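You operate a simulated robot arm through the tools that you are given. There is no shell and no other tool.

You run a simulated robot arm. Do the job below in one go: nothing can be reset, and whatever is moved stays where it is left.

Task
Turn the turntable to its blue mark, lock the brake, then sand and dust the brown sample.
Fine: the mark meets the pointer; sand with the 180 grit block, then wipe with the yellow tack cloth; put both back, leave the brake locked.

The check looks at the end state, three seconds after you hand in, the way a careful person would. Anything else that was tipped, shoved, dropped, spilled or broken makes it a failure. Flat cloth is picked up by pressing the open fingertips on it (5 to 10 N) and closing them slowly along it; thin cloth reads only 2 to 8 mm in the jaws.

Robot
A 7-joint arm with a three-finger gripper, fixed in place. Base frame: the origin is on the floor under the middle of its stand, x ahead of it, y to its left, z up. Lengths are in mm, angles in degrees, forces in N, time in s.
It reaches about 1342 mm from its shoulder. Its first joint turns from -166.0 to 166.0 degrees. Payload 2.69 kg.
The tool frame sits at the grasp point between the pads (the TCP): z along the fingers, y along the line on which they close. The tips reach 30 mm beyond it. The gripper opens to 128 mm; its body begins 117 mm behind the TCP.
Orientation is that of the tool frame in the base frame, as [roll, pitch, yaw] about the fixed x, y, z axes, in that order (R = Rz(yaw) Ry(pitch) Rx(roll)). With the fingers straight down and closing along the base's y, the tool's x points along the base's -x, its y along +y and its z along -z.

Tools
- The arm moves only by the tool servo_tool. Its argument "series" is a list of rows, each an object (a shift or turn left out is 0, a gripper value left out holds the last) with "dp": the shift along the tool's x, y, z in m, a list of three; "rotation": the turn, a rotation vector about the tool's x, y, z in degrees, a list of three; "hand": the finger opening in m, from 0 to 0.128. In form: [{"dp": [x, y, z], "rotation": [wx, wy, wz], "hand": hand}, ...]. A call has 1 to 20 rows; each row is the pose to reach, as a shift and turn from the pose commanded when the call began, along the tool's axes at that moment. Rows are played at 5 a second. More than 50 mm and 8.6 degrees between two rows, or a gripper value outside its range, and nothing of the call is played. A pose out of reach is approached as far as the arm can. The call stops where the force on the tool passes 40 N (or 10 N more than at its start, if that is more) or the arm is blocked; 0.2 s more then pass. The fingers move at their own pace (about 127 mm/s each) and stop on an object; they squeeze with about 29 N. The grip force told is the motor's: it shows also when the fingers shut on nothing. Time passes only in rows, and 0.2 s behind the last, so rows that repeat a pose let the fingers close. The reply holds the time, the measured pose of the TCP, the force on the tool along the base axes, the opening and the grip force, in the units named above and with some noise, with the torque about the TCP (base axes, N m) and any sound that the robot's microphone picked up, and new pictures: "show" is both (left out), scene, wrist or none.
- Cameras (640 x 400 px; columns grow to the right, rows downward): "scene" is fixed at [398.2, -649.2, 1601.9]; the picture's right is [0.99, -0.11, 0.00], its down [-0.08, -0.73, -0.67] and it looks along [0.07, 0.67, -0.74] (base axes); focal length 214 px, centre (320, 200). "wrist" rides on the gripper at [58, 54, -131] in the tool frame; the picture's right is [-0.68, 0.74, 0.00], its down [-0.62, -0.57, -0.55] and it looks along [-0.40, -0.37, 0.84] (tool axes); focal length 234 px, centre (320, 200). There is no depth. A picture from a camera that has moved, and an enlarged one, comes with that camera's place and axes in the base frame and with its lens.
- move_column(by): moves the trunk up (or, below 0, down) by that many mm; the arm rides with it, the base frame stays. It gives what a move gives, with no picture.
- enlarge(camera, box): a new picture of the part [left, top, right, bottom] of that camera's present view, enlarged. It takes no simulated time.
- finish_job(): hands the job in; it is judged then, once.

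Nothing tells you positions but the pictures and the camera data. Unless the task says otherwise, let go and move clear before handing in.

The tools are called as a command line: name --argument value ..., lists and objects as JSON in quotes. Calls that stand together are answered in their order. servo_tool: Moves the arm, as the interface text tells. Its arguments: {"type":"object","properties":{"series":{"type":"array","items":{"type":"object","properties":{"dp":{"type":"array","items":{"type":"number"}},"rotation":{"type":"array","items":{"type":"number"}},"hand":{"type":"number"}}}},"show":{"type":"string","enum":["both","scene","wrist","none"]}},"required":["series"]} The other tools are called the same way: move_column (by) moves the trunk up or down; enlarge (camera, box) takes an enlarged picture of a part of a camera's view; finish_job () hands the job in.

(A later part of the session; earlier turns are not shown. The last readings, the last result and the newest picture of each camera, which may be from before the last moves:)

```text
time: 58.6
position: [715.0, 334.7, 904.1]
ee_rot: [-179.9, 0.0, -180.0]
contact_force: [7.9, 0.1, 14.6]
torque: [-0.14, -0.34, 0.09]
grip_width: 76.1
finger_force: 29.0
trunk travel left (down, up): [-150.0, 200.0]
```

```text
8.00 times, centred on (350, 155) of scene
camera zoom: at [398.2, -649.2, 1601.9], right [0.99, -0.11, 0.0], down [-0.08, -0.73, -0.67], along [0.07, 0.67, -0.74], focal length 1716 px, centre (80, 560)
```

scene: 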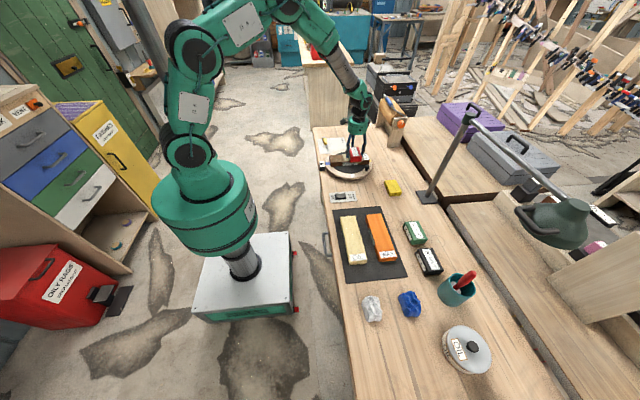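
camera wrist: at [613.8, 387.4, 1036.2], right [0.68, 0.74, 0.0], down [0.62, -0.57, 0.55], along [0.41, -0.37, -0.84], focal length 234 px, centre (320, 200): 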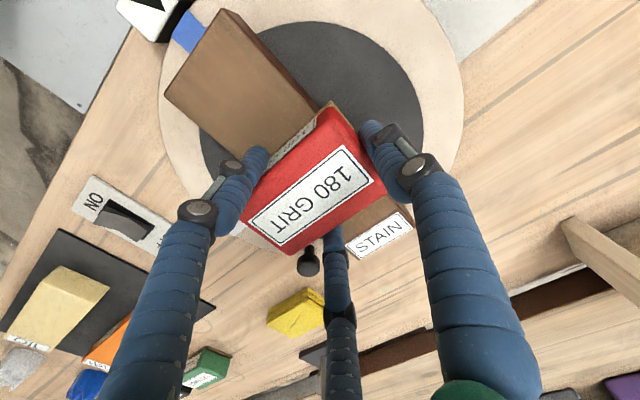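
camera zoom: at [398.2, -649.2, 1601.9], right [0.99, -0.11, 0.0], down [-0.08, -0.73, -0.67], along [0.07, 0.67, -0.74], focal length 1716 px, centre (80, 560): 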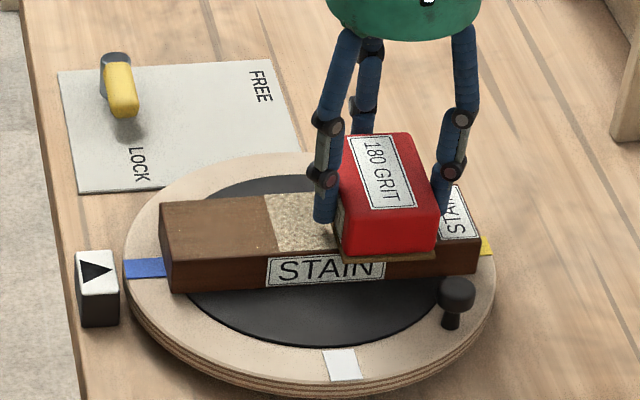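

servo_tool --series '[{"dp": [0, 0, -0.0009]}, {"dp": [0, 0, -0.0009]}, {"dp": [0, 0, -0.0009]}]' --show "none"

servo_tool --series '[{"dp": [0, 0, 0]}, {"dp": [0, 0, 0]}]' --show "none"

```text
time: 59.4
position: [714.4, 334.0, 904.9]
ee_rot: [-179.8, 0.0, -180.0]
contact_force: [4.9, 1.0, 8.2]
torque: [-0.05, -0.34, 0.02]
grip_width: 76.1
finger_force: 29.1
trunk travel left (down, up): [-150.0, 200.0]
```

```text
time: 60.0
position: [714.6, 334.0, 904.2]
ee_rot: [-179.9, -0.1, 179.9]
contact_force: [1.3, 1.2, 6.1]
torque: [-0.04, -0.13, 0.02]
grip_width: 75.9
finger_force: 29.0
trunk travel left (down, up): [-150.0, 200.0]
```

servo_tool --series '[{"dp": [0, 0, -0.0003]}, {"dp": [0, 0, -0.0003]}, {"dp": [0, 0, -0.0003]}]' --show "none"

servo_tool --series '[{"dp": [0.005, 0, 0]}, {"dp": [0.01, 0, 0]}, {"dp": [0.015, 0, 0]}, {"dp": [0.02, 0, 0]}, {"dp": [0.025, 0, 0]}, {"dp": [0.03, 0, 0]}]' --show "none"

enlarge --camera "scene" --box '[320, 130, 380, 180]'

```text
time: 60.8
position: [715.1, 333.6, 903.6]
ee_rot: [-179.9, -0.3, -180.0]
contact_force: [-1.3, 1.6, 0.5]
torque: [0.02, 0.02, 0.01]
grip_width: 76.0
finger_force: 29.0
trunk travel left (down, up): [-150.0, 200.0]
```

```text
time: 62.2
position: [685.7, 334.7, 904.8]
ee_rot: [-179.9, -0.1, 180.0]
contact_force: [-0.2, -0.4, -0.7]
torque: [0.01, -0.01, 0.01]
grip_width: 76.1
finger_force: 29.0
trunk travel left (down, up): [-150.0, 200.0]
```

```text
8.00 times, centred on (350, 155) of scene
camera zoom: at [398.2, -649.2, 1601.9], right [0.99, -0.11, 0.0], down [-0.08, -0.73, -0.67], along [0.07, 0.67, -0.74], focal length 1716 px, centre (80, 560)
```

zoom: 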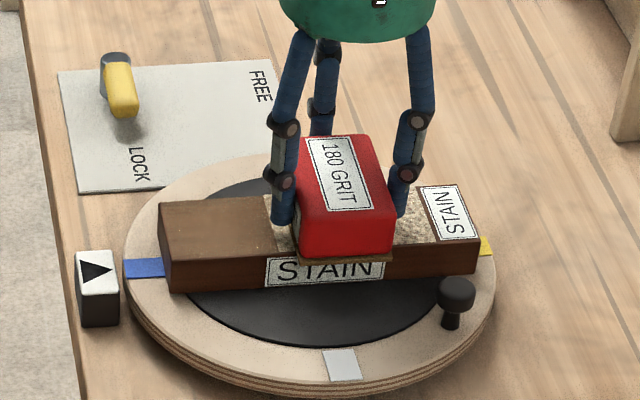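

The +x half is now evenly sanded right up to the label, and the sample did not move. Re-establishing light contact and sanding toward −x.

servo_tool --series '[{"dp": [0, 0, 0.0003]}, {"dp": [0, 0, 0.0003]}]' --show "none"

servo_tool --series '[{"dp": [0.005, 0, 0]}, {"dp": [0.01, 0, 0]}, {"dp": [0.015, 0, 0]}, {"dp": [0.02, 0, 0]}, {"dp": [0.025, 0, 0]}, {"dp": [0.03, 0, 0]}]' --show "none"

enlarge --camera "scene" --box '[320, 130, 380, 180]'

```text
time: 62.8
position: [685.1, 335.0, 905.7]
ee_rot: [-179.8, 0.0, -180.0]
contact_force: [0.7, -0.6, -2.8]
torque: [0.03, 0.0, 0.01]
grip_width: 76.1
finger_force: 28.2
trunk travel left (down, up): [-150.0, 200.0]
```

```text
time: 64.2
position: [655.6, 334.9, 904.4]
ee_rot: [-179.9, -0.1, 180.0]
contact_force: [1.1, 0.4, -1.5]
torque: [-0.01, 0.02, -0.05]
grip_width: 76.0
finger_force: 29.2
trunk travel left (down, up): [-150.0, 200.0]
```

```text
8.00 times, centred on (350, 155) of scene
camera zoom: at [398.2, -649.2, 1601.9], right [0.99, -0.11, 0.0], down [-0.08, -0.73, -0.67], along [0.07, 0.67, -0.74], focal length 1716 px, centre (80, 560)
```

zoom: 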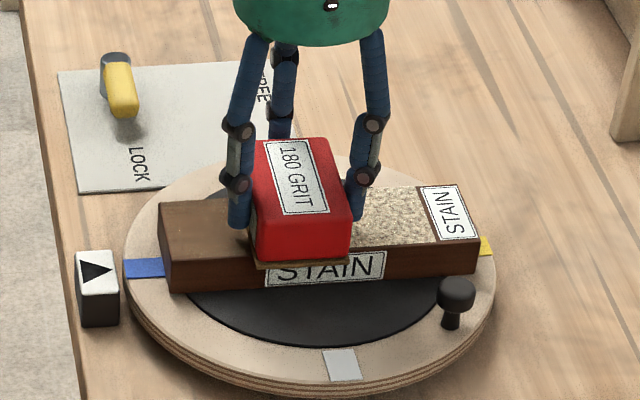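

Contact was lost there; lowering in tiny steps to get about 3 N again.

servo_tool --series '[{"dp": [0, 0, 0.0004]}, {"dp": [0, 0, 0.0004]}]' --show "none"

servo_tool --series '[{"dp": [0, 0, 0.0003]}, {"dp": [0, 0, 0.0003]}]' --show "none"

```text
time: 64.8
position: [655.7, 335.4, 904.2]
ee_rot: [-179.9, -0.1, -179.9]
contact_force: [0.8, -0.4, -1.7]
torque: [-0.04, 0.01, -0.01]
grip_width: 76.0
finger_force: 29.1
trunk travel left (down, up): [-150.0, 200.0]
```

```text
time: 65.4
position: [655.7, 334.0, 904.0]
ee_rot: [-179.9, -0.1, 179.9]
contact_force: [-1.2, 0.6, 1.9]
torque: [-0.01, -0.02, 0.0]
grip_width: 75.6
finger_force: 28.7
trunk travel left (down, up): [-150.0, 200.0]
```

servo_tool --series '[{"dp": [0.005, 0, 0.0001]}, {"dp": [0.01, 0, 0.0001]}, {"dp": [0.015, 0, 0.0001]}, {"dp": [0.02, 0, 0.0001]}]' --show "none"

enlarge --camera "scene" --box '[320, 130, 380, 180]'

```text
time: 66.4
position: [636.1, 335.4, 903.8]
ee_rot: [-179.8, -0.1, 180.0]
contact_force: [2.4, 0.7, 5.6]
torque: [-0.07, -0.08, 0.01]
grip_width: 75.7
finger_force: 29.0
trunk travel left (down, up): [-150.0, 200.0]
```

```text
8.00 times, centred on (350, 155) of scene
camera zoom: at [398.2, -649.2, 1601.9], right [0.99, -0.11, 0.0], down [-0.08, -0.73, -0.67], along [0.07, 0.67, -0.74], focal length 1716 px, centre (80, 560)
```

zoom: 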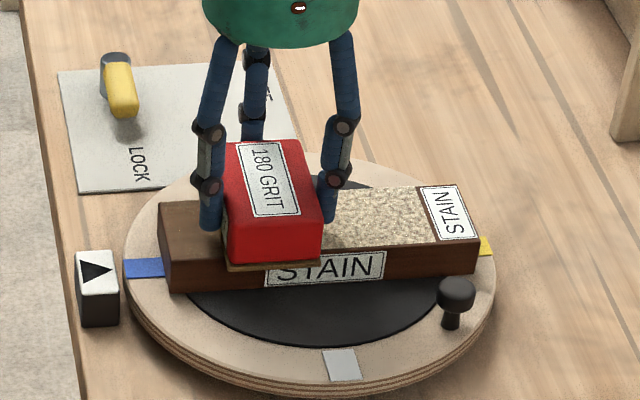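

servo_tool --series '[{"dp": [0.005, 0, -0.0001]}, {"dp": [0.01, 0, -0.0001]}, {"dp": [0.015, 0, -0.0001]}, {"dp": [0.02, 0, -0.0001]}, {"dp": [0.025, 0, -0.0001]}]' --show "none"

enlarge --camera "scene" --box '[320, 130, 380, 180]'

```text
time: 67.6
position: [610.2, 334.6, 903.3]
ee_rot: [-179.9, 0.0, -180.0]
contact_force: [1.3, -0.6, 4.2]
torque: [-0.01, -0.23, 0.01]
grip_width: 75.8
finger_force: 29.1
trunk travel left (down, up): [-150.0, 200.0]
```

```text
8.00 times, centred on (350, 155) of scene
camera zoom: at [398.2, -649.2, 1601.9], right [0.99, -0.11, 0.0], down [-0.08, -0.73, -0.67], along [0.07, 0.67, -0.74], focal length 1716 px, centre (80, 560)
```

zoom: 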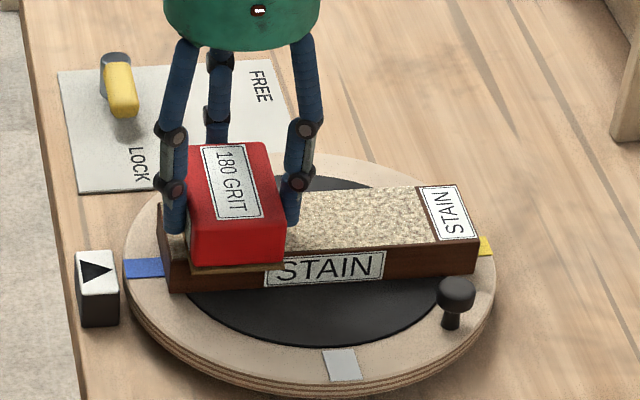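

servo_tool --series '[{"dp": [0.005, 0, 0]}, {"dp": [0.01, 0, 0]}, {"dp": [0.015, 0, 0]}, {"dp": [0.02, 0, 0]}]' --show "none"

enlarge --camera "scene" --box '[320, 130, 380, 180]'

```text
time: 68.6
position: [590.0, 333.6, 903.1]
ee_rot: [-179.9, 0.0, -180.0]
contact_force: [0.1, -0.1, 1.7]
torque: [0.01, -0.1, -0.05]
grip_width: 75.6
finger_force: 29.2
trunk travel left (down, up): [-150.0, 200.0]
```

```text
8.00 times, centred on (350, 155) of scene
camera zoom: at [398.2, -649.2, 1601.9], right [0.99, -0.11, 0.0], down [-0.08, -0.73, -0.67], along [0.07, 0.67, -0.74], focal length 1716 px, centre (80, 560)
```

zoom: 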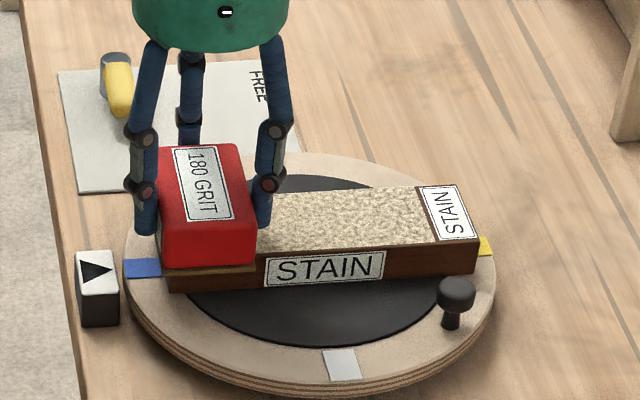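

Now a light return stroke in +x to complete the −x end and check its surface.

servo_tool --series '[{"dp": [0.003, 0, 0]}, {"dp": [0, 0, 0]}, {"dp": [-0.005, 0, 0]}, {"dp": [-0.01, 0, 0]}, {"dp": [-0.015, 0, 0]}, {"dp": [-0.02, 0, 0]}, {"dp": [-0.025, 0, 0]}, {"dp": [-0.03, 0, 0]}]' --show "none"

enlarge --camera "scene" --box '[320, 130, 380, 180]'

```text
time: 70.4
position: [619.7, 333.4, 903.9]
ee_rot: [-179.9, 0.0, 180.0]
contact_force: [-2.4, 0.5, 1.8]
torque: [-0.04, 0.09, -0.04]
grip_width: 75.8
finger_force: 28.4
trunk travel left (down, up): [-150.0, 200.0]
```

```text
8.00 times, centred on (350, 155) of scene
camera zoom: at [398.2, -649.2, 1601.9], right [0.99, -0.11, 0.0], down [-0.08, -0.73, -0.67], along [0.07, 0.67, -0.74], focal length 1716 px, centre (80, 560)
```

zoom: 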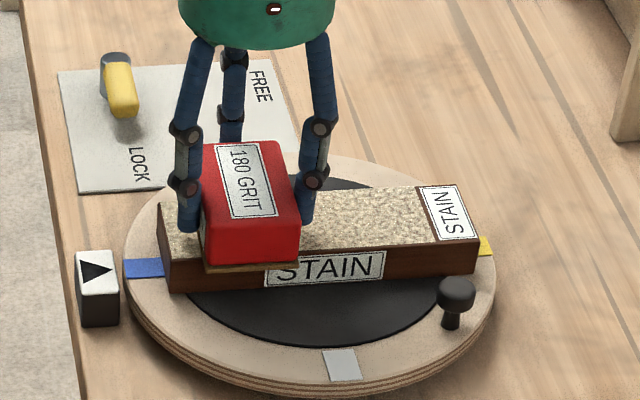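

The whole top now looks sanded. I'll lift the block a little to inspect the surface.

servo_tool --series '[{"dp": [0, 0, -0.02]}, {"dp": [0, 0, -0.05]}, {"dp": [-0.02, 0.03, -0.08]}, {"dp": [-0.04, 0.06, -0.08]}, {"dp": [-0.05, 0.09, -0.08]}, {"dp": [-0.05, 0.09, -0.08]}]' --show "both"

enlarge --camera "scene" --box '[320, 140, 380, 185]'

enlarge --camera "wrist" --box '[100, 60, 400, 300]'

```text
time: 71.8
position: [671.0, 425.8, 985.2]
ee_rot: [-179.9, -0.1, -179.9]
contact_force: [0.3, 1.0, -2.2]
torque: [-0.02, 0.04, 0.02]
grip_width: 75.8
finger_force: 29.4
trunk travel left (down, up): [-150.0, 200.0]
camera wrist: at [611.8, 478.3, 1116.0], right [0.68, 0.74, 0.0], down [0.62, -0.56, 0.55], along [0.4, -0.37, -0.84], focal length 234 px, centre (320, 200)
```

scene: 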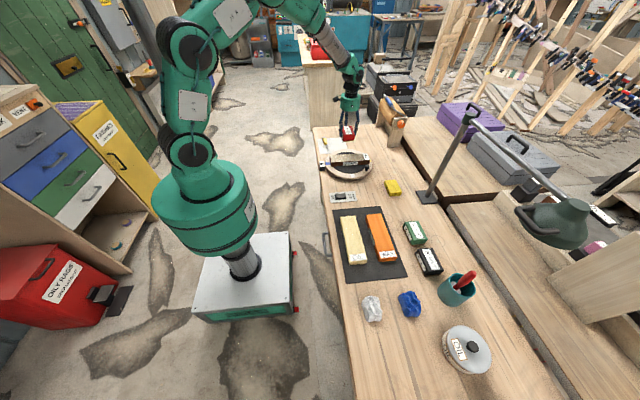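
wrist: 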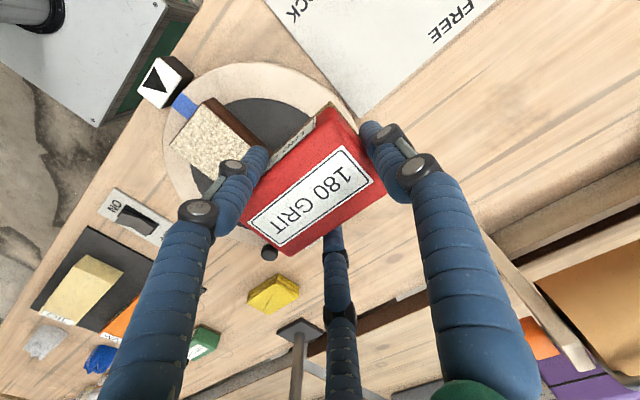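

```text
8.89 times, centred on (350, 162) of scene
camera zoom: at [398.2, -649.2, 1601.9], right [0.99, -0.11, 0.0], down [-0.08, -0.73, -0.67], along [0.07, 0.67, -0.74], focal length 1906 px, centre (53, 533)
```

zoom: 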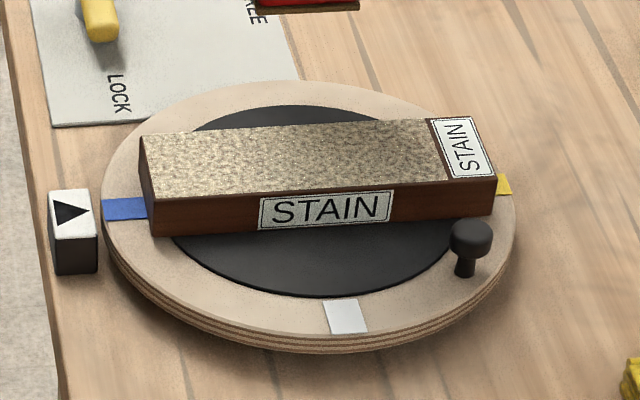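

```text
1.67 times, centred on (250, 180) of wrist
camera zoom: at [611.8, 478.3, 1116.0], right [0.68, 0.74, 0.0], down [0.62, -0.56, 0.55], along [0.4, -0.37, -0.84], focal length 390 px, centre (437, 233)
```

zoom: 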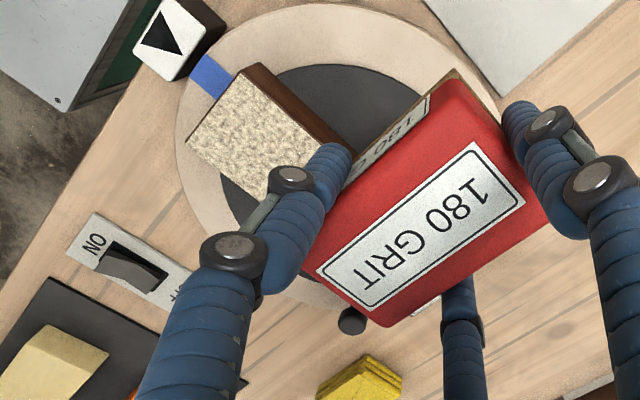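

The entire wood face is covered in fresh sanding dust, up to the label. Now I'll carry the 180-grit block back to its exact original spot.

servo_tool --series '[{"dp": [-0.01608, -0.03792, 0]}, {"dp": [-0.03217, -0.07583, 0]}, {"dp": [-0.04825, -0.11375, 0]}, {"dp": [-0.06433, -0.15167, 0]}, {"dp": [-0.08042, -0.18958, 0]}, {"dp": [-0.0965, -0.2275, 0]}, {"dp": [-0.11258, -0.26542, 0]}, {"dp": [-0.12867, -0.30333, 0]}, {"dp": [-0.14475, -0.34125, 0]}, {"dp": [-0.16083, -0.37917, 0]}, {"dp": [-0.17692, -0.41708, 0]}, {"dp": [-0.193, -0.455, 0]}, {"dp": [-0.193, -0.455, 0]}, {"dp": [-0.193, -0.455, 0.04]}, {"dp": [-0.193, -0.455, 0.08]}, {"dp": [-0.193, -0.455, 0.11]}, {"dp": [-0.193, -0.455, 0.125]}, {"dp": [-0.193, -0.455, 0.135]}, {"dp": [-0.193, -0.455, 0.135]}]' --show "both"

enlarge --camera "scene" --box '[370, 150, 450, 230]'

```text
time: 75.8
position: [865.0, -30.5, 849.1]
ee_rot: [-179.8, -0.1, 179.9]
contact_force: [0.0, -0.6, -1.3]
torque: [0.0, 0.02, 0.02]
grip_width: 75.9
finger_force: 29.3
trunk travel left (down, up): [-150.0, 200.0]
camera wrist: at [805.5, 22.3, 980.5], right [0.68, 0.74, 0.0], down [0.62, -0.56, 0.55], along [0.4, -0.37, -0.84], focal length 234 px, centre (320, 200)
```

scene: 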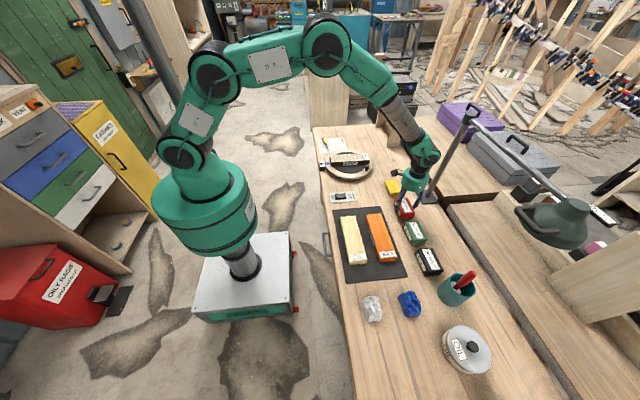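
wrist: 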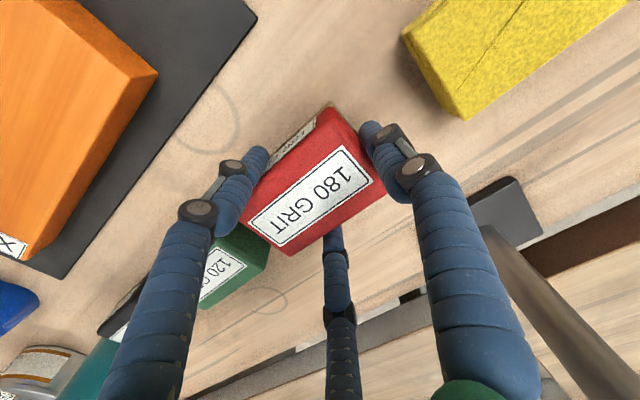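

```text
5.00 times, centred on (410, 190) of scene
camera zoom: at [398.2, -649.2, 1601.9], right [0.99, -0.11, 0.0], down [-0.08, -0.73, -0.67], along [0.07, 0.67, -0.74], focal length 1072 px, centre (-130, 250)
```

zoom: 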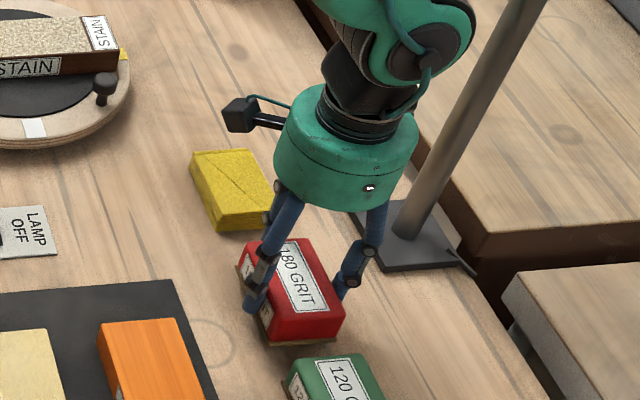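

servo_tool --series '[{"dp": [0, 0, 0.004]}, {"dp": [0, 0, 0.007]}, {"dp": [0, 0, 0.0085]}, {"dp": [0, 0, 0.0085]}]' --show "none"

servo_tool --series '[{"dp": [0, 0, 0.0007]}, {"dp": [0, 0, 0.0012]}, {"dp": [0, 0, 0.0012]}]' --show "none"

```text
time: 76.8
position: [863.9, -30.0, 841.0]
ee_rot: [-179.8, -0.1, 180.0]
contact_force: [0.3, 0.0, -1.5]
torque: [0.04, -0.02, -0.01]
grip_width: 76.1
finger_force: 29.1
trunk travel left (down, up): [-150.0, 200.0]
```

```text
time: 77.6
position: [863.0, -30.2, 838.5]
ee_rot: [-179.9, 0.0, 179.9]
contact_force: [-0.7, -0.1, -1.0]
torque: [-0.03, 0.01, 0.02]
grip_width: 75.8
finger_force: 29.0
trunk travel left (down, up): [-150.0, 200.0]
```

servo_tool --series '[{"dp": [0, 0, 0.0005]}, {"dp": [0, 0, 0.0008]}, {"dp": [0, 0, 0.0008]}]' --show "none"

enlarge --camera "scene" --box '[380, 180, 430, 220]'

```text
time: 78.4
position: [863.2, -30.6, 838.8]
ee_rot: [-179.8, -0.1, -179.9]
contact_force: [-0.1, 0.4, 2.2]
torque: [0.16, -0.11, -0.01]
grip_width: 75.9
finger_force: 28.8
trunk travel left (down, up): [-150.0, 200.0]
```

```text
10.00 times, centred on (405, 200) of scene
camera zoom: at [398.2, -649.2, 1601.9], right [0.99, -0.11, 0.0], down [-0.08, -0.73, -0.67], along [0.07, 0.67, -0.74], focal length 2145 px, centre (-530, 200)
```

zoom: 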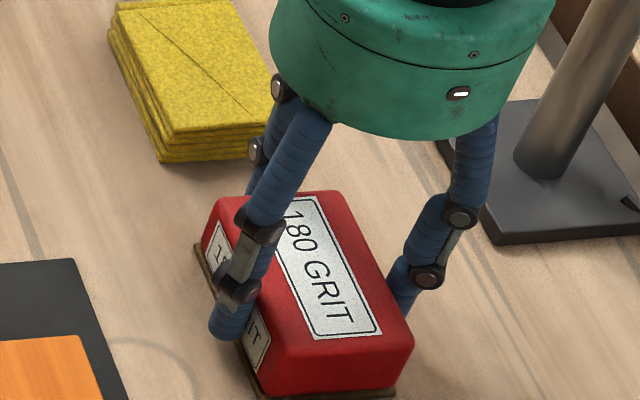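

The block is down with ~3 N contact. Releasing gently and rising straight up.

servo_tool --series '[{"hand": 0.08}, {"hand": 0.09}, {"hand": 0.105}, {"hand": 0.128}, {"hand": 0.128}, {"dp": [0, 0, -0.03]}, {"dp": [0, 0, -0.07]}, {"dp": [0, 0, -0.11]}, {"dp": [0, 0, -0.12]}]' --show "both"

enlarge --camera "scene" --box '[370, 170, 450, 220]'

```text
time: 80.4
position: [862.7, -29.2, 958.7]
ee_rot: [-180.0, -0.1, 180.0]
contact_force: [0.0, -0.1, 0.4]
torque: [-0.03, -0.02, 0.01]
grip_width: 128.5
finger_force: 0.0
trunk travel left (down, up): [-150.0, 200.0]
camera wrist: at [804.5, 23.3, 1090.2], right [0.68, 0.74, 0.0], down [0.62, -0.56, 0.55], along [0.4, -0.37, -0.84], focal length 234 px, centre (320, 200)
```

scene: 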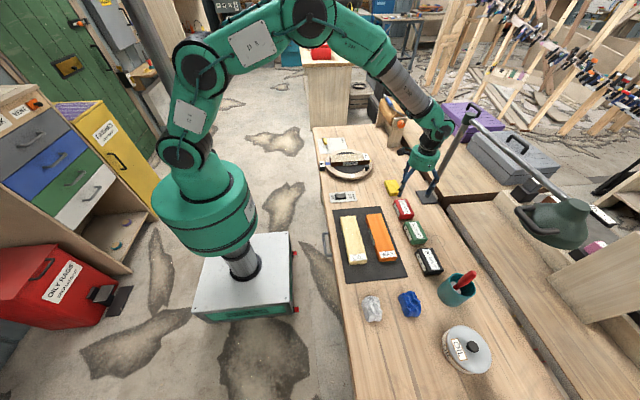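
wrist: 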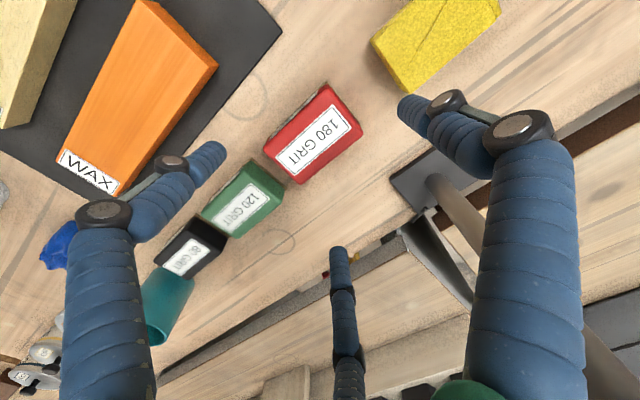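

```text
8.00 times, centred on (410, 195) of scene
camera zoom: at [398.2, -649.2, 1601.9], right [0.99, -0.11, 0.0], down [-0.08, -0.73, -0.67], along [0.07, 0.67, -0.74], focal length 1716 px, centre (-400, 240)
```

zoom: 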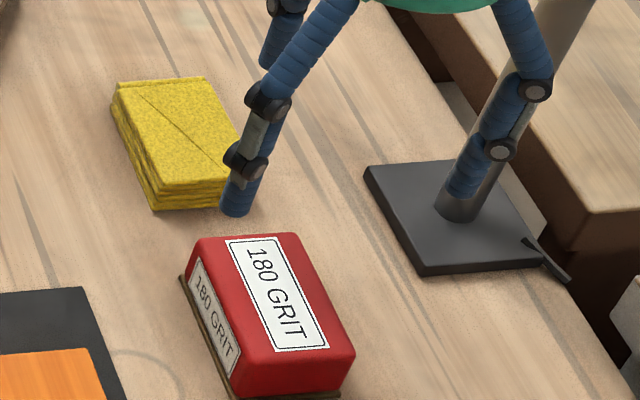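

The red block is back within ~2 mm of its original place. Now moving over the yellow tack cloth for a closer look.

servo_tool --series '[{"dp": [-0.001, 0.04, 0]}, {"dp": [-0.002, 0.08, 0]}, {"dp": [-0.003, 0.12, 0]}, {"dp": [-0.004, 0.155, 0]}, {"dp": [-0.004, 0.155, 0]}]' --show "both"

enlarge --camera "wrist" --box '[200, 60, 440, 220]'

enlarge --camera "scene" --box '[370, 160, 450, 220]'

```text
time: 81.6
position: [866.6, 125.3, 957.7]
ee_rot: [-180.0, -0.1, 180.0]
contact_force: [-0.2, -0.1, 0.3]
torque: [-0.04, 0.02, -0.02]
grip_width: 128.0
finger_force: 0.0
trunk travel left (down, up): [-150.0, 200.0]
camera wrist: at [808.5, 178.9, 1089.9], right [0.68, 0.74, 0.0], down [0.62, -0.56, 0.55], along [0.4, -0.37, -0.84], focal length 234 px, centre (320, 200)
```

scene: 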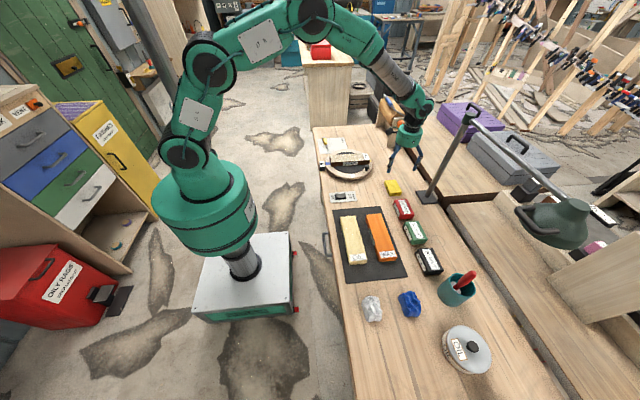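
wrist: 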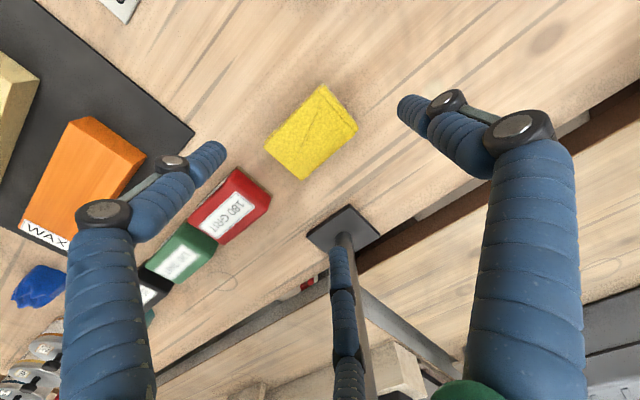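

```text
2.50 times, centred on (320, 140) of wrist
camera zoom: at [808.5, 178.9, 1089.9], right [0.68, 0.74, 0.0], down [0.62, -0.56, 0.55], along [0.4, -0.37, -0.84], focal length 585 px, centre (320, 350)
```

zoom: 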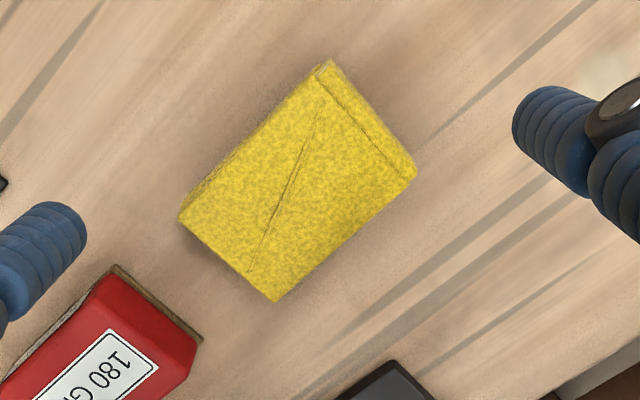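

```text
6.67 times, centred on (410, 190) of scene
camera zoom: at [398.2, -649.2, 1601.9], right [0.99, -0.11, 0.0], down [-0.08, -0.73, -0.67], along [0.07, 0.67, -0.74], focal length 1430 px, centre (-280, 267)
```

zoom: 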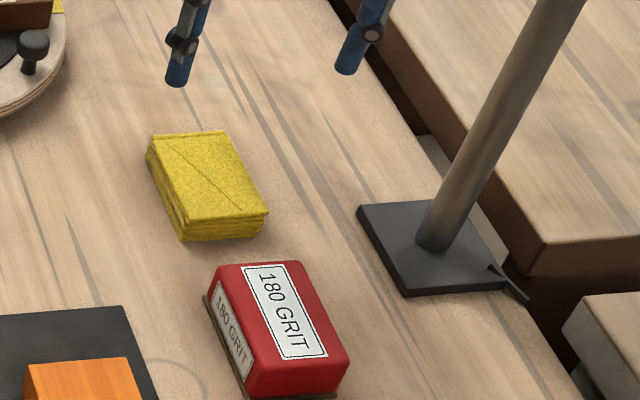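

The cloth pad is about 64 × 95 × 26 mm, centred near (867, 110). I'll lower so its +y end meets the single finger and the sides meet the other two.

servo_tool --series '[{"dp": [-0.001, -0.0068, 0.03]}, {"dp": [-0.001, -0.0068, 0.06]}, {"dp": [-0.001, -0.0068, 0.09]}, {"dp": [-0.001, -0.0068, 0.108]}, {"dp": [-0.001, -0.0068, 0.119]}, {"dp": [-0.001, -0.0068, 0.119]}]' --show "both"

enlarge --camera "scene" --box '[370, 160, 450, 220]'

```text
time: 83.0
position: [868.4, 118.3, 839.3]
ee_rot: [-180.0, -0.1, 180.0]
contact_force: [0.2, -0.3, 0.1]
torque: [-0.01, 0.02, 0.03]
grip_width: 128.2
finger_force: 0.0
trunk travel left (down, up): [-150.0, 200.0]
camera wrist: at [810.1, 170.8, 970.9], right [0.68, 0.74, 0.0], down [0.62, -0.56, 0.55], along [0.4, -0.37, -0.84], focal length 234 px, centre (320, 200)
```

scene: 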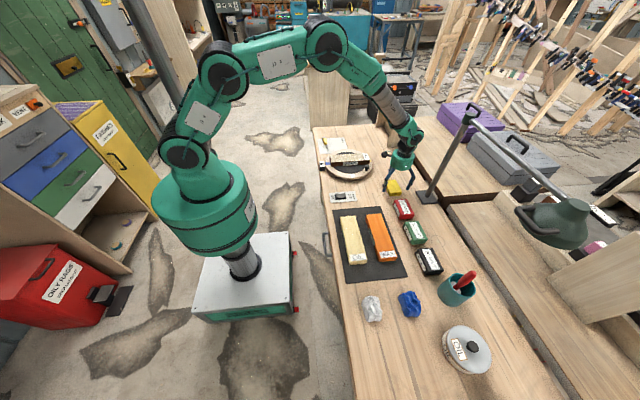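
wrist: 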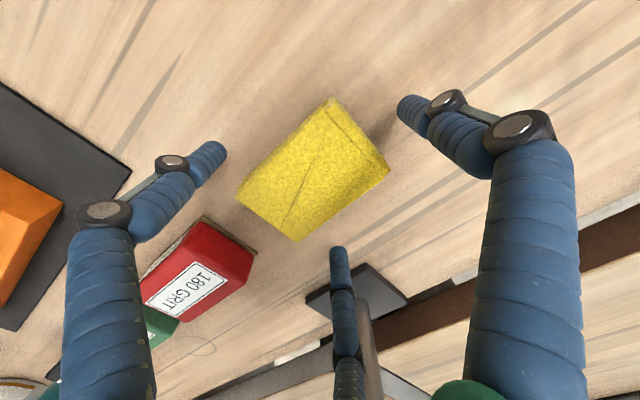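

```text
6.67 times, centred on (410, 190) of scene
camera zoom: at [398.2, -649.2, 1601.9], right [0.99, -0.11, 0.0], down [-0.08, -0.73, -0.67], along [0.07, 0.67, -0.74], focal length 1430 px, centre (-280, 267)
```

zoom: 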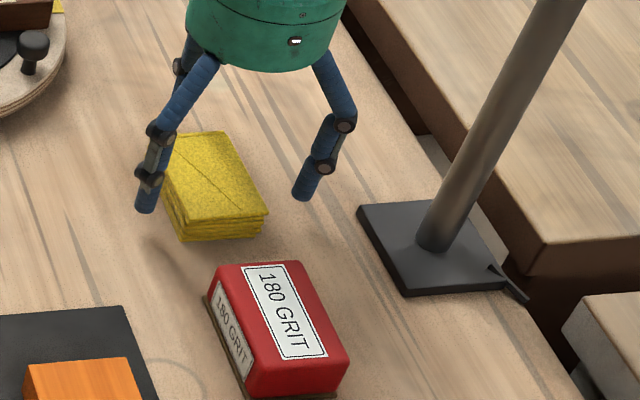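

servo_tool --series '[{"dp": [0, 0, 0.0045]}, {"dp": [0, 0, 0.0045], "hand": 0.11}, {"dp": [0, 0, 0.0045], "hand": 0.1}, {"dp": [0, 0, 0.0045], "hand": 0.092}, {"dp": [0, 0, 0.0045], "hand": 0.086}, {"dp": [0, 0, 0.0045], "hand": 0.082}, {"dp": [0, 0, 0.0045], "hand": 0.078}, {"dp": [0, 0, 0.0045], "hand": 0.074}, {"dp": [0, 0, 0.0045], "hand": 0.07}, {"dp": [0, 0, 0.0045], "hand": 0.066}]' --show "both"

enlarge --camera "scene" --box '[370, 160, 450, 220]'

```text
time: 85.2
position: [867.8, 118.8, 835.2]
ee_rot: [-179.9, -0.1, -179.9]
contact_force: [-0.7, 1.1, 2.0]
torque: [0.08, 0.02, 0.02]
grip_width: 76.0
finger_force: 29.0
trunk travel left (down, up): [-150.0, 200.0]
camera wrist: at [809.7, 171.2, 966.9], right [0.68, 0.74, 0.0], down [0.62, -0.56, 0.55], along [0.4, -0.37, -0.84], focal length 234 px, centre (320, 200)
```

scene: 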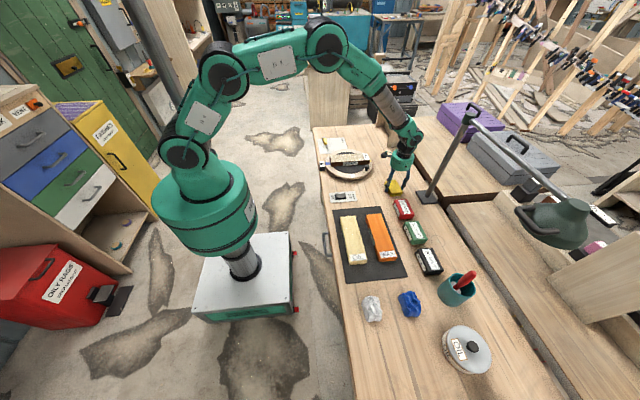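
wrist: 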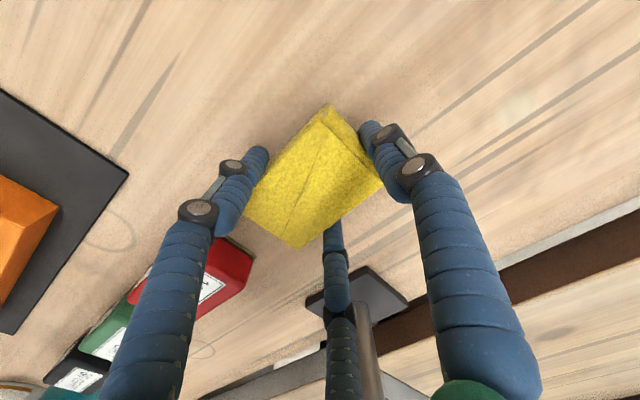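

```text
6.67 times, centred on (410, 190) of scene
camera zoom: at [398.2, -649.2, 1601.9], right [0.99, -0.11, 0.0], down [-0.08, -0.73, -0.67], along [0.07, 0.67, -0.74], focal length 1430 px, centre (-280, 267)
```

zoom: 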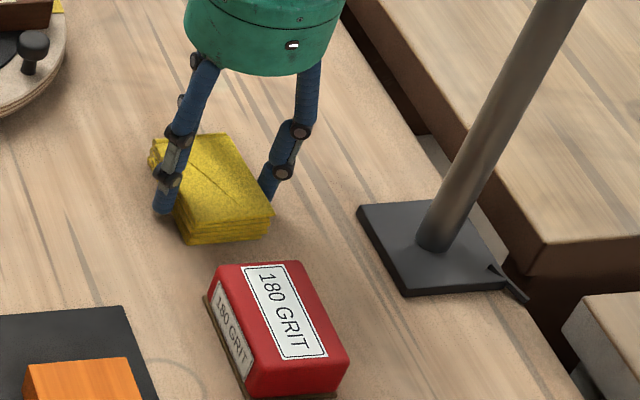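

The cloth is gripped (76 mm), nudged about 3–4 mm in +x by the fingers, which I'll undo on return. Lifting to check the hold.

servo_tool --series '[{"hand": 0.06}, {"hand": 0.06}, {"dp": [0, 0, -0.005]}, {"dp": [0, 0, -0.015]}, {"dp": [0, 0, -0.03]}, {"dp": [0, 0, -0.03]}]' --show "wrist"

enlarge --camera "scene" --box '[370, 160, 450, 220]'

```text
time: 86.6
position: [868.3, 117.4, 865.5]
ee_rot: [-179.9, -0.2, -179.9]
contact_force: [-0.2, 0.1, -0.5]
torque: [0.0, -0.04, 0.02]
grip_width: 75.9
finger_force: 28.9
trunk travel left (down, up): [-150.0, 200.0]
camera wrist: at [809.4, 170.7, 996.4], right [0.68, 0.74, 0.0], down [0.62, -0.56, 0.55], along [0.4, -0.37, -0.84], focal length 234 px, centre (320, 200)
```

wrist: 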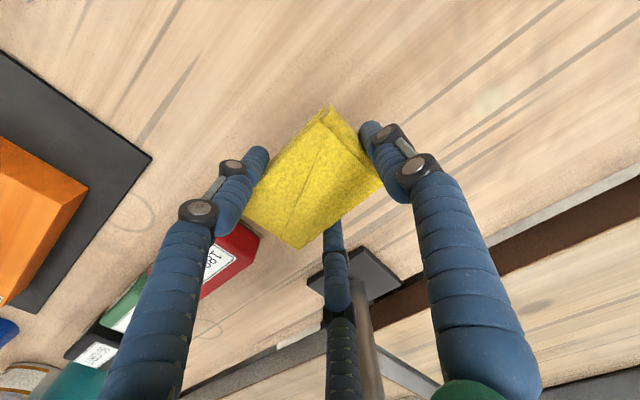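

```text
6.67 times, centred on (410, 190) of scene
camera zoom: at [398.2, -649.2, 1601.9], right [0.99, -0.11, 0.0], down [-0.08, -0.73, -0.67], along [0.07, 0.67, -0.74], focal length 1430 px, centre (-280, 267)
```

zoom: 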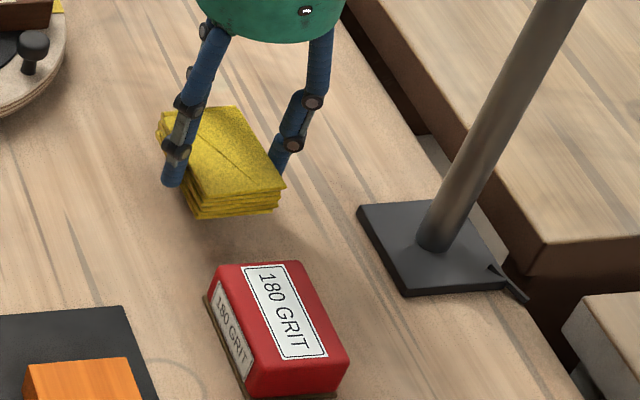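

The cloth is firmly held. Carrying it up and over the sample's centre.

servo_tool --series '[{"dp": [0, 0, -0.04]}, {"dp": [0, 0, -0.08]}, {"dp": [0, 0, -0.095]}, {"dp": [0.0245, 0.02725, -0.095]}, {"dp": [0.049, 0.0545, -0.095]}, {"dp": [0.0735, 0.08175, -0.095]}, {"dp": [0.098, 0.109, -0.095]}, {"dp": [0.1225, 0.13625, -0.095]}, {"dp": [0.147, 0.1635, -0.095]}, {"dp": [0.1715, 0.19075, -0.095]}, {"dp": [0.196, 0.218, -0.095]}, {"dp": [0.196, 0.218, -0.095]}, {"dp": [0.196, 0.218, -0.065]}, {"dp": [0.196, 0.218, -0.048]}, {"dp": [0.196, 0.218, -0.042]}, {"dp": [0.196, 0.218, -0.042]}]' --show "both"

enlarge --camera "scene" --box '[320, 130, 380, 180]'

```text
time: 90.0
position: [671.2, 335.9, 907.3]
ee_rot: [-179.9, -0.1, 180.0]
contact_force: [-0.4, 0.8, -0.8]
torque: [0.05, -0.01, -0.04]
grip_width: 75.6
finger_force: 29.3
trunk travel left (down, up): [-150.0, 200.0]
camera wrist: at [614.0, 388.8, 1038.7], right [0.68, 0.74, 0.0], down [0.62, -0.56, 0.55], along [0.4, -0.37, -0.84], focal length 234 px, centre (320, 200)
```

scene: 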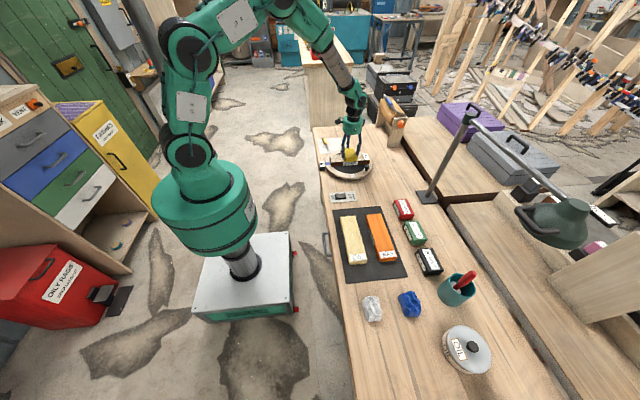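
wrist: 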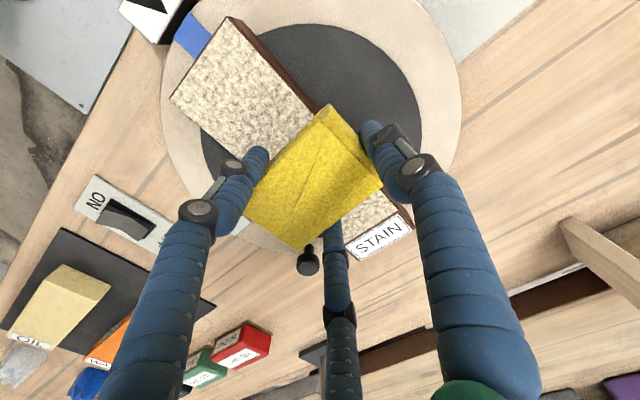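

```text
8.00 times, centred on (350, 155) of scene
camera zoom: at [398.2, -649.2, 1601.9], right [0.99, -0.11, 0.0], down [-0.08, -0.73, -0.67], along [0.07, 0.67, -0.74], focal length 1716 px, centre (80, 560)
```

zoom: 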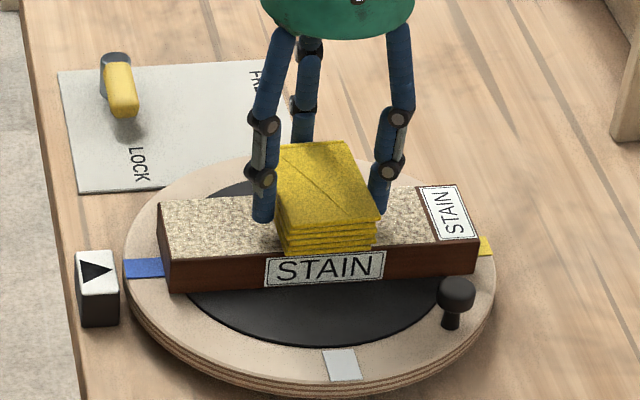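

servo_tool --series '[{"dp": [0, 0, 0.002]}, {"dp": [0, 0, 0.004]}, {"dp": [0, 0, 0.004]}]' --show "none"

servo_tool --series '[{"dp": [0, 0, 0.001]}, {"dp": [0, 0, 0.001]}]' --show "none"

```text
time: 90.8
position: [671.8, 336.2, 902.2]
ee_rot: [-179.9, -0.1, -180.0]
contact_force: [0.3, -0.6, 0.2]
torque: [0.01, -0.03, 0.0]
grip_width: 75.7
finger_force: 28.3
trunk travel left (down, up): [-150.0, 200.0]
```

```text
time: 91.4
position: [672.1, 335.5, 902.0]
ee_rot: [-179.9, -0.1, 179.9]
contact_force: [-0.3, -0.2, 0.2]
torque: [0.03, 0.0, 0.0]
grip_width: 75.6
finger_force: 29.0
trunk travel left (down, up): [-150.0, 200.0]
```

servo_tool --series '[{"dp": [0, 0, 0.0008]}, {"dp": [0, 0, 0.0008]}]' --show "none"

servo_tool --series '[{"dp": [0, 0, 0.0005]}, {"dp": [0, 0, 0.0005]}]' --show "none"

```text
time: 92.0
position: [672.1, 336.5, 900.5]
ee_rot: [-179.9, 0.0, -180.0]
contact_force: [-0.4, -0.2, -0.2]
torque: [0.03, 0.01, 0.02]
grip_width: 75.7
finger_force: 29.3
trunk travel left (down, up): [-150.0, 200.0]
```

```text
time: 92.6
position: [672.5, 336.3, 902.3]
ee_rot: [-179.8, -0.1, -179.9]
contact_force: [-0.6, 0.9, -1.1]
torque: [0.03, -0.01, 0.0]
grip_width: 75.5
finger_force: 29.2
trunk travel left (down, up): [-150.0, 200.0]
```

Still no contact; continuing down in sub-millimetre steps.

servo_tool --series '[{"dp": [0, 0, 0.0006]}, {"dp": [0, 0, 0.0006]}]' --show "none"

servo_tool --series '[{"dp": [0, 0, 0.0005]}, {"dp": [0, 0, 0.0005]}]' --show "none"

enlarge --camera "scene" --box '[320, 130, 380, 180]'

```text
time: 93.2
position: [672.5, 335.5, 899.9]
ee_rot: [-179.9, -0.1, 179.9]
contact_force: [0.4, 0.4, 1.5]
torque: [0.09, 0.06, 0.0]
grip_width: 75.5
finger_force: 28.8
trunk travel left (down, up): [-150.0, 200.0]
```

```text
time: 93.8
position: [673.2, 336.0, 899.3]
ee_rot: [-179.9, 0.0, -179.9]
contact_force: [1.1, 0.1, 7.0]
torque: [0.04, -0.02, 0.05]
grip_width: 75.8
finger_force: 29.2
trunk travel left (down, up): [-150.0, 200.0]
```

```text
8.00 times, centred on (350, 155) of scene
camera zoom: at [398.2, -649.2, 1601.9], right [0.99, -0.11, 0.0], down [-0.08, -0.73, -0.67], along [0.07, 0.67, -0.74], focal length 1716 px, centre (80, 560)
```

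zoom: 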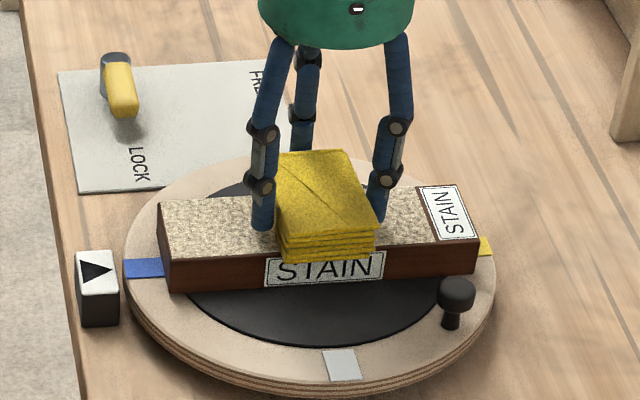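

servo_tool --series '[{"dp": [0, 0, -0.0003]}, {"dp": [0, 0, -0.0003]}, {"dp": [0.005, 0, -0.0003]}, {"dp": [0.01, 0, -0.0003]}, {"dp": [0.015, 0, -0.0003]}, {"dp": [0.02, 0, -0.0003]}]' --show "none"

enlarge --camera "scene" --box '[320, 130, 380, 180]'

```text
time: 95.2
position: [651.6, 336.4, 900.3]
ee_rot: [-179.9, -0.1, -179.9]
contact_force: [2.5, -0.2, 7.4]
torque: [-0.05, -0.16, 0.05]
grip_width: 75.5
finger_force: 29.6
trunk travel left (down, up): [-150.0, 200.0]
```

```text
8.00 times, centred on (350, 155) of scene
camera zoom: at [398.2, -649.2, 1601.9], right [0.99, -0.11, 0.0], down [-0.08, -0.73, -0.67], along [0.07, 0.67, -0.74], focal length 1716 px, centre (80, 560)
```

zoom: 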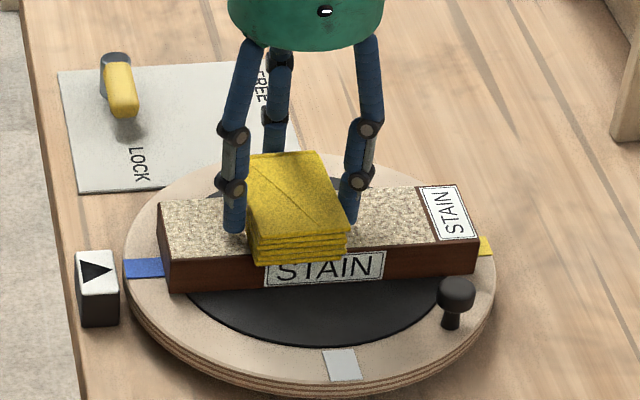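

The sample holds still; cloth friction is low. Continuing the wipe toward −x.

servo_tool --series '[{"dp": [0.006, 0, 0]}, {"dp": [0.012, 0, 0]}, {"dp": [0.018, 0, 0]}, {"dp": [0.024, 0, 0]}, {"dp": [0.03, 0, 0]}]' --show "none"

enlarge --camera "scene" --box '[320, 130, 380, 180]'

```text
time: 96.4
position: [621.1, 335.8, 901.3]
ee_rot: [-179.9, -0.1, -180.0]
contact_force: [-0.9, 1.0, 3.4]
torque: [0.01, -0.08, 0.01]
grip_width: 75.4
finger_force: 28.9
trunk travel left (down, up): [-150.0, 200.0]
```

```text
8.00 times, centred on (350, 155) of scene
camera zoom: at [398.2, -649.2, 1601.9], right [0.99, -0.11, 0.0], down [-0.08, -0.73, -0.67], along [0.07, 0.67, -0.74], focal length 1716 px, centre (80, 560)
```

zoom: 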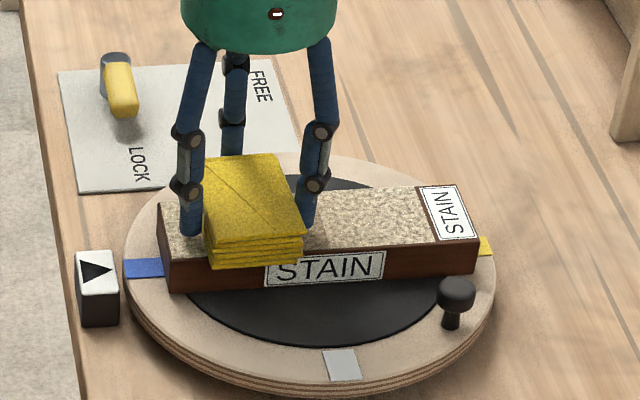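

I need to see whether the wiped zone looks different from the unwiped one.

enlarge --camera "scene" --box '[335, 145, 382, 172]'

```text
13.62 times, centred on (358, 158) of scene
camera zoom: at [398.2, -649.2, 1601.9], right [0.99, -0.11, 0.0], down [-0.08, -0.73, -0.67], along [0.07, 0.67, -0.74], focal length 2920 px, centre (-204, 765)
```

zoom: 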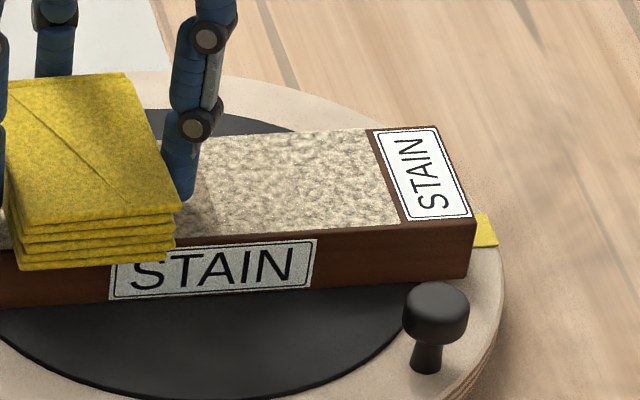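

servo_tool --series '[{"dp": [0.006, 0, 0.0002]}, {"dp": [0.012, 0, 0.0002]}, {"dp": [0.018, 0, 0.0002]}, {"dp": [0.024, 0, 0.0002]}, {"dp": [0.03, 0, 0.0002]}]' --show "none"

servo_tool --series '[{"dp": [-0.006, 0, 0]}, {"dp": [-0.012, 0, 0]}, {"dp": [-0.018, 0, 0]}, {"dp": [-0.024, 0, 0]}, {"dp": [-0.03, 0, 0]}, {"dp": [-0.036, 0, 0]}, {"dp": [-0.042, 0, 0]}]' --show "none"

enlarge --camera "scene" --box '[320, 130, 380, 180]'

```text
time: 97.6
position: [591.7, 336.2, 900.0]
ee_rot: [-179.9, 0.0, 180.0]
contact_force: [2.3, 0.5, 10.9]
torque: [-0.04, -0.14, 0.05]
grip_width: 75.4
finger_force: 28.9
trunk travel left (down, up): [-150.0, 200.0]
```

```text
time: 99.2
position: [633.9, 335.0, 900.3]
ee_rot: [-179.8, 0.0, 180.0]
contact_force: [-3.8, 0.7, 8.9]
torque: [-0.13, 0.12, -0.06]
grip_width: 75.5
finger_force: 29.2
trunk travel left (down, up): [-150.0, 200.0]
```

```text
8.00 times, centred on (350, 155) of scene
camera zoom: at [398.2, -649.2, 1601.9], right [0.99, -0.11, 0.0], down [-0.08, -0.73, -0.67], along [0.07, 0.67, -0.74], focal length 1716 px, centre (80, 560)
```

zoom: 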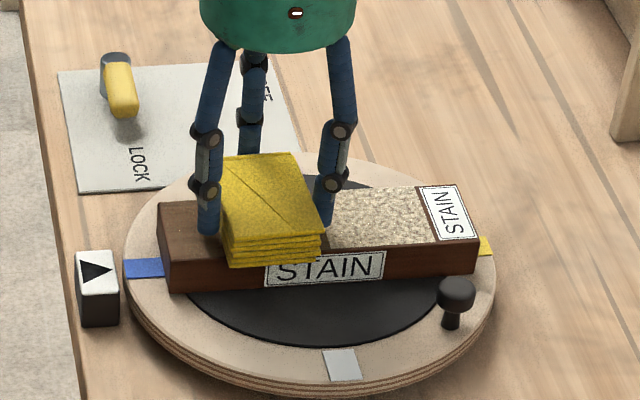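

Wiping works — the −x end is now clean wood. Continuing the wipe toward +x at similar pressure.

servo_tool --series '[{"dp": [-0.006, 0, 0]}, {"dp": [-0.012, 0, 0]}, {"dp": [-0.018, 0, 0]}, {"dp": [-0.024, 0, 0]}, {"dp": [-0.03, 0, 0]}, {"dp": [-0.036, 0, 0]}]' --show "none"

enlarge --camera "scene" --box '[320, 130, 380, 180]'

```text
time: 100.6
position: [669.3, 337.1, 899.7]
ee_rot: [-179.9, -0.1, 180.0]
contact_force: [-4.3, 1.2, 9.6]
torque: [-0.08, 0.09, -0.05]
grip_width: 75.6
finger_force: 28.4
trunk travel left (down, up): [-150.0, 200.0]
```

```text
8.00 times, centred on (350, 155) of scene
camera zoom: at [398.2, -649.2, 1601.9], right [0.99, -0.11, 0.0], down [-0.08, -0.73, -0.67], along [0.07, 0.67, -0.74], focal length 1716 px, centre (80, 560)
```

zoom: 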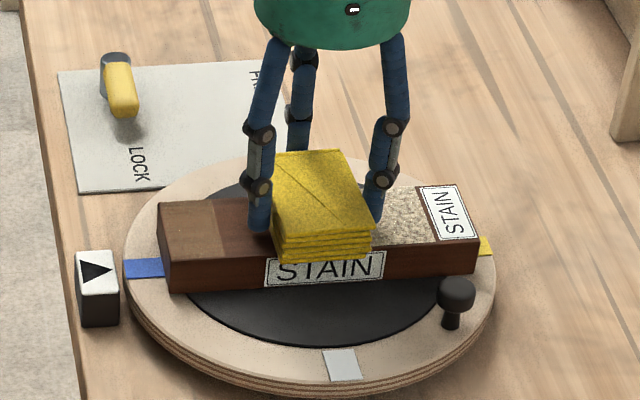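

enlarge --camera "scene" --box '[330, 145, 366, 172]'

```text
14.81 times, centred on (348, 158) of scene
camera zoom: at [398.2, -649.2, 1601.9], right [0.99, -0.11, 0.0], down [-0.08, -0.73, -0.67], along [0.07, 0.67, -0.74], focal length 3177 px, centre (-95, 815)
```

zoom: 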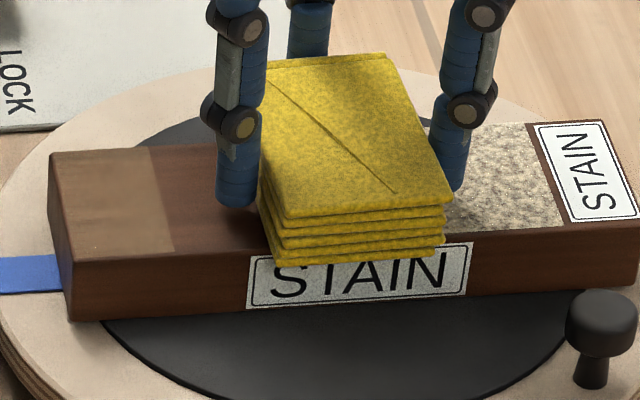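

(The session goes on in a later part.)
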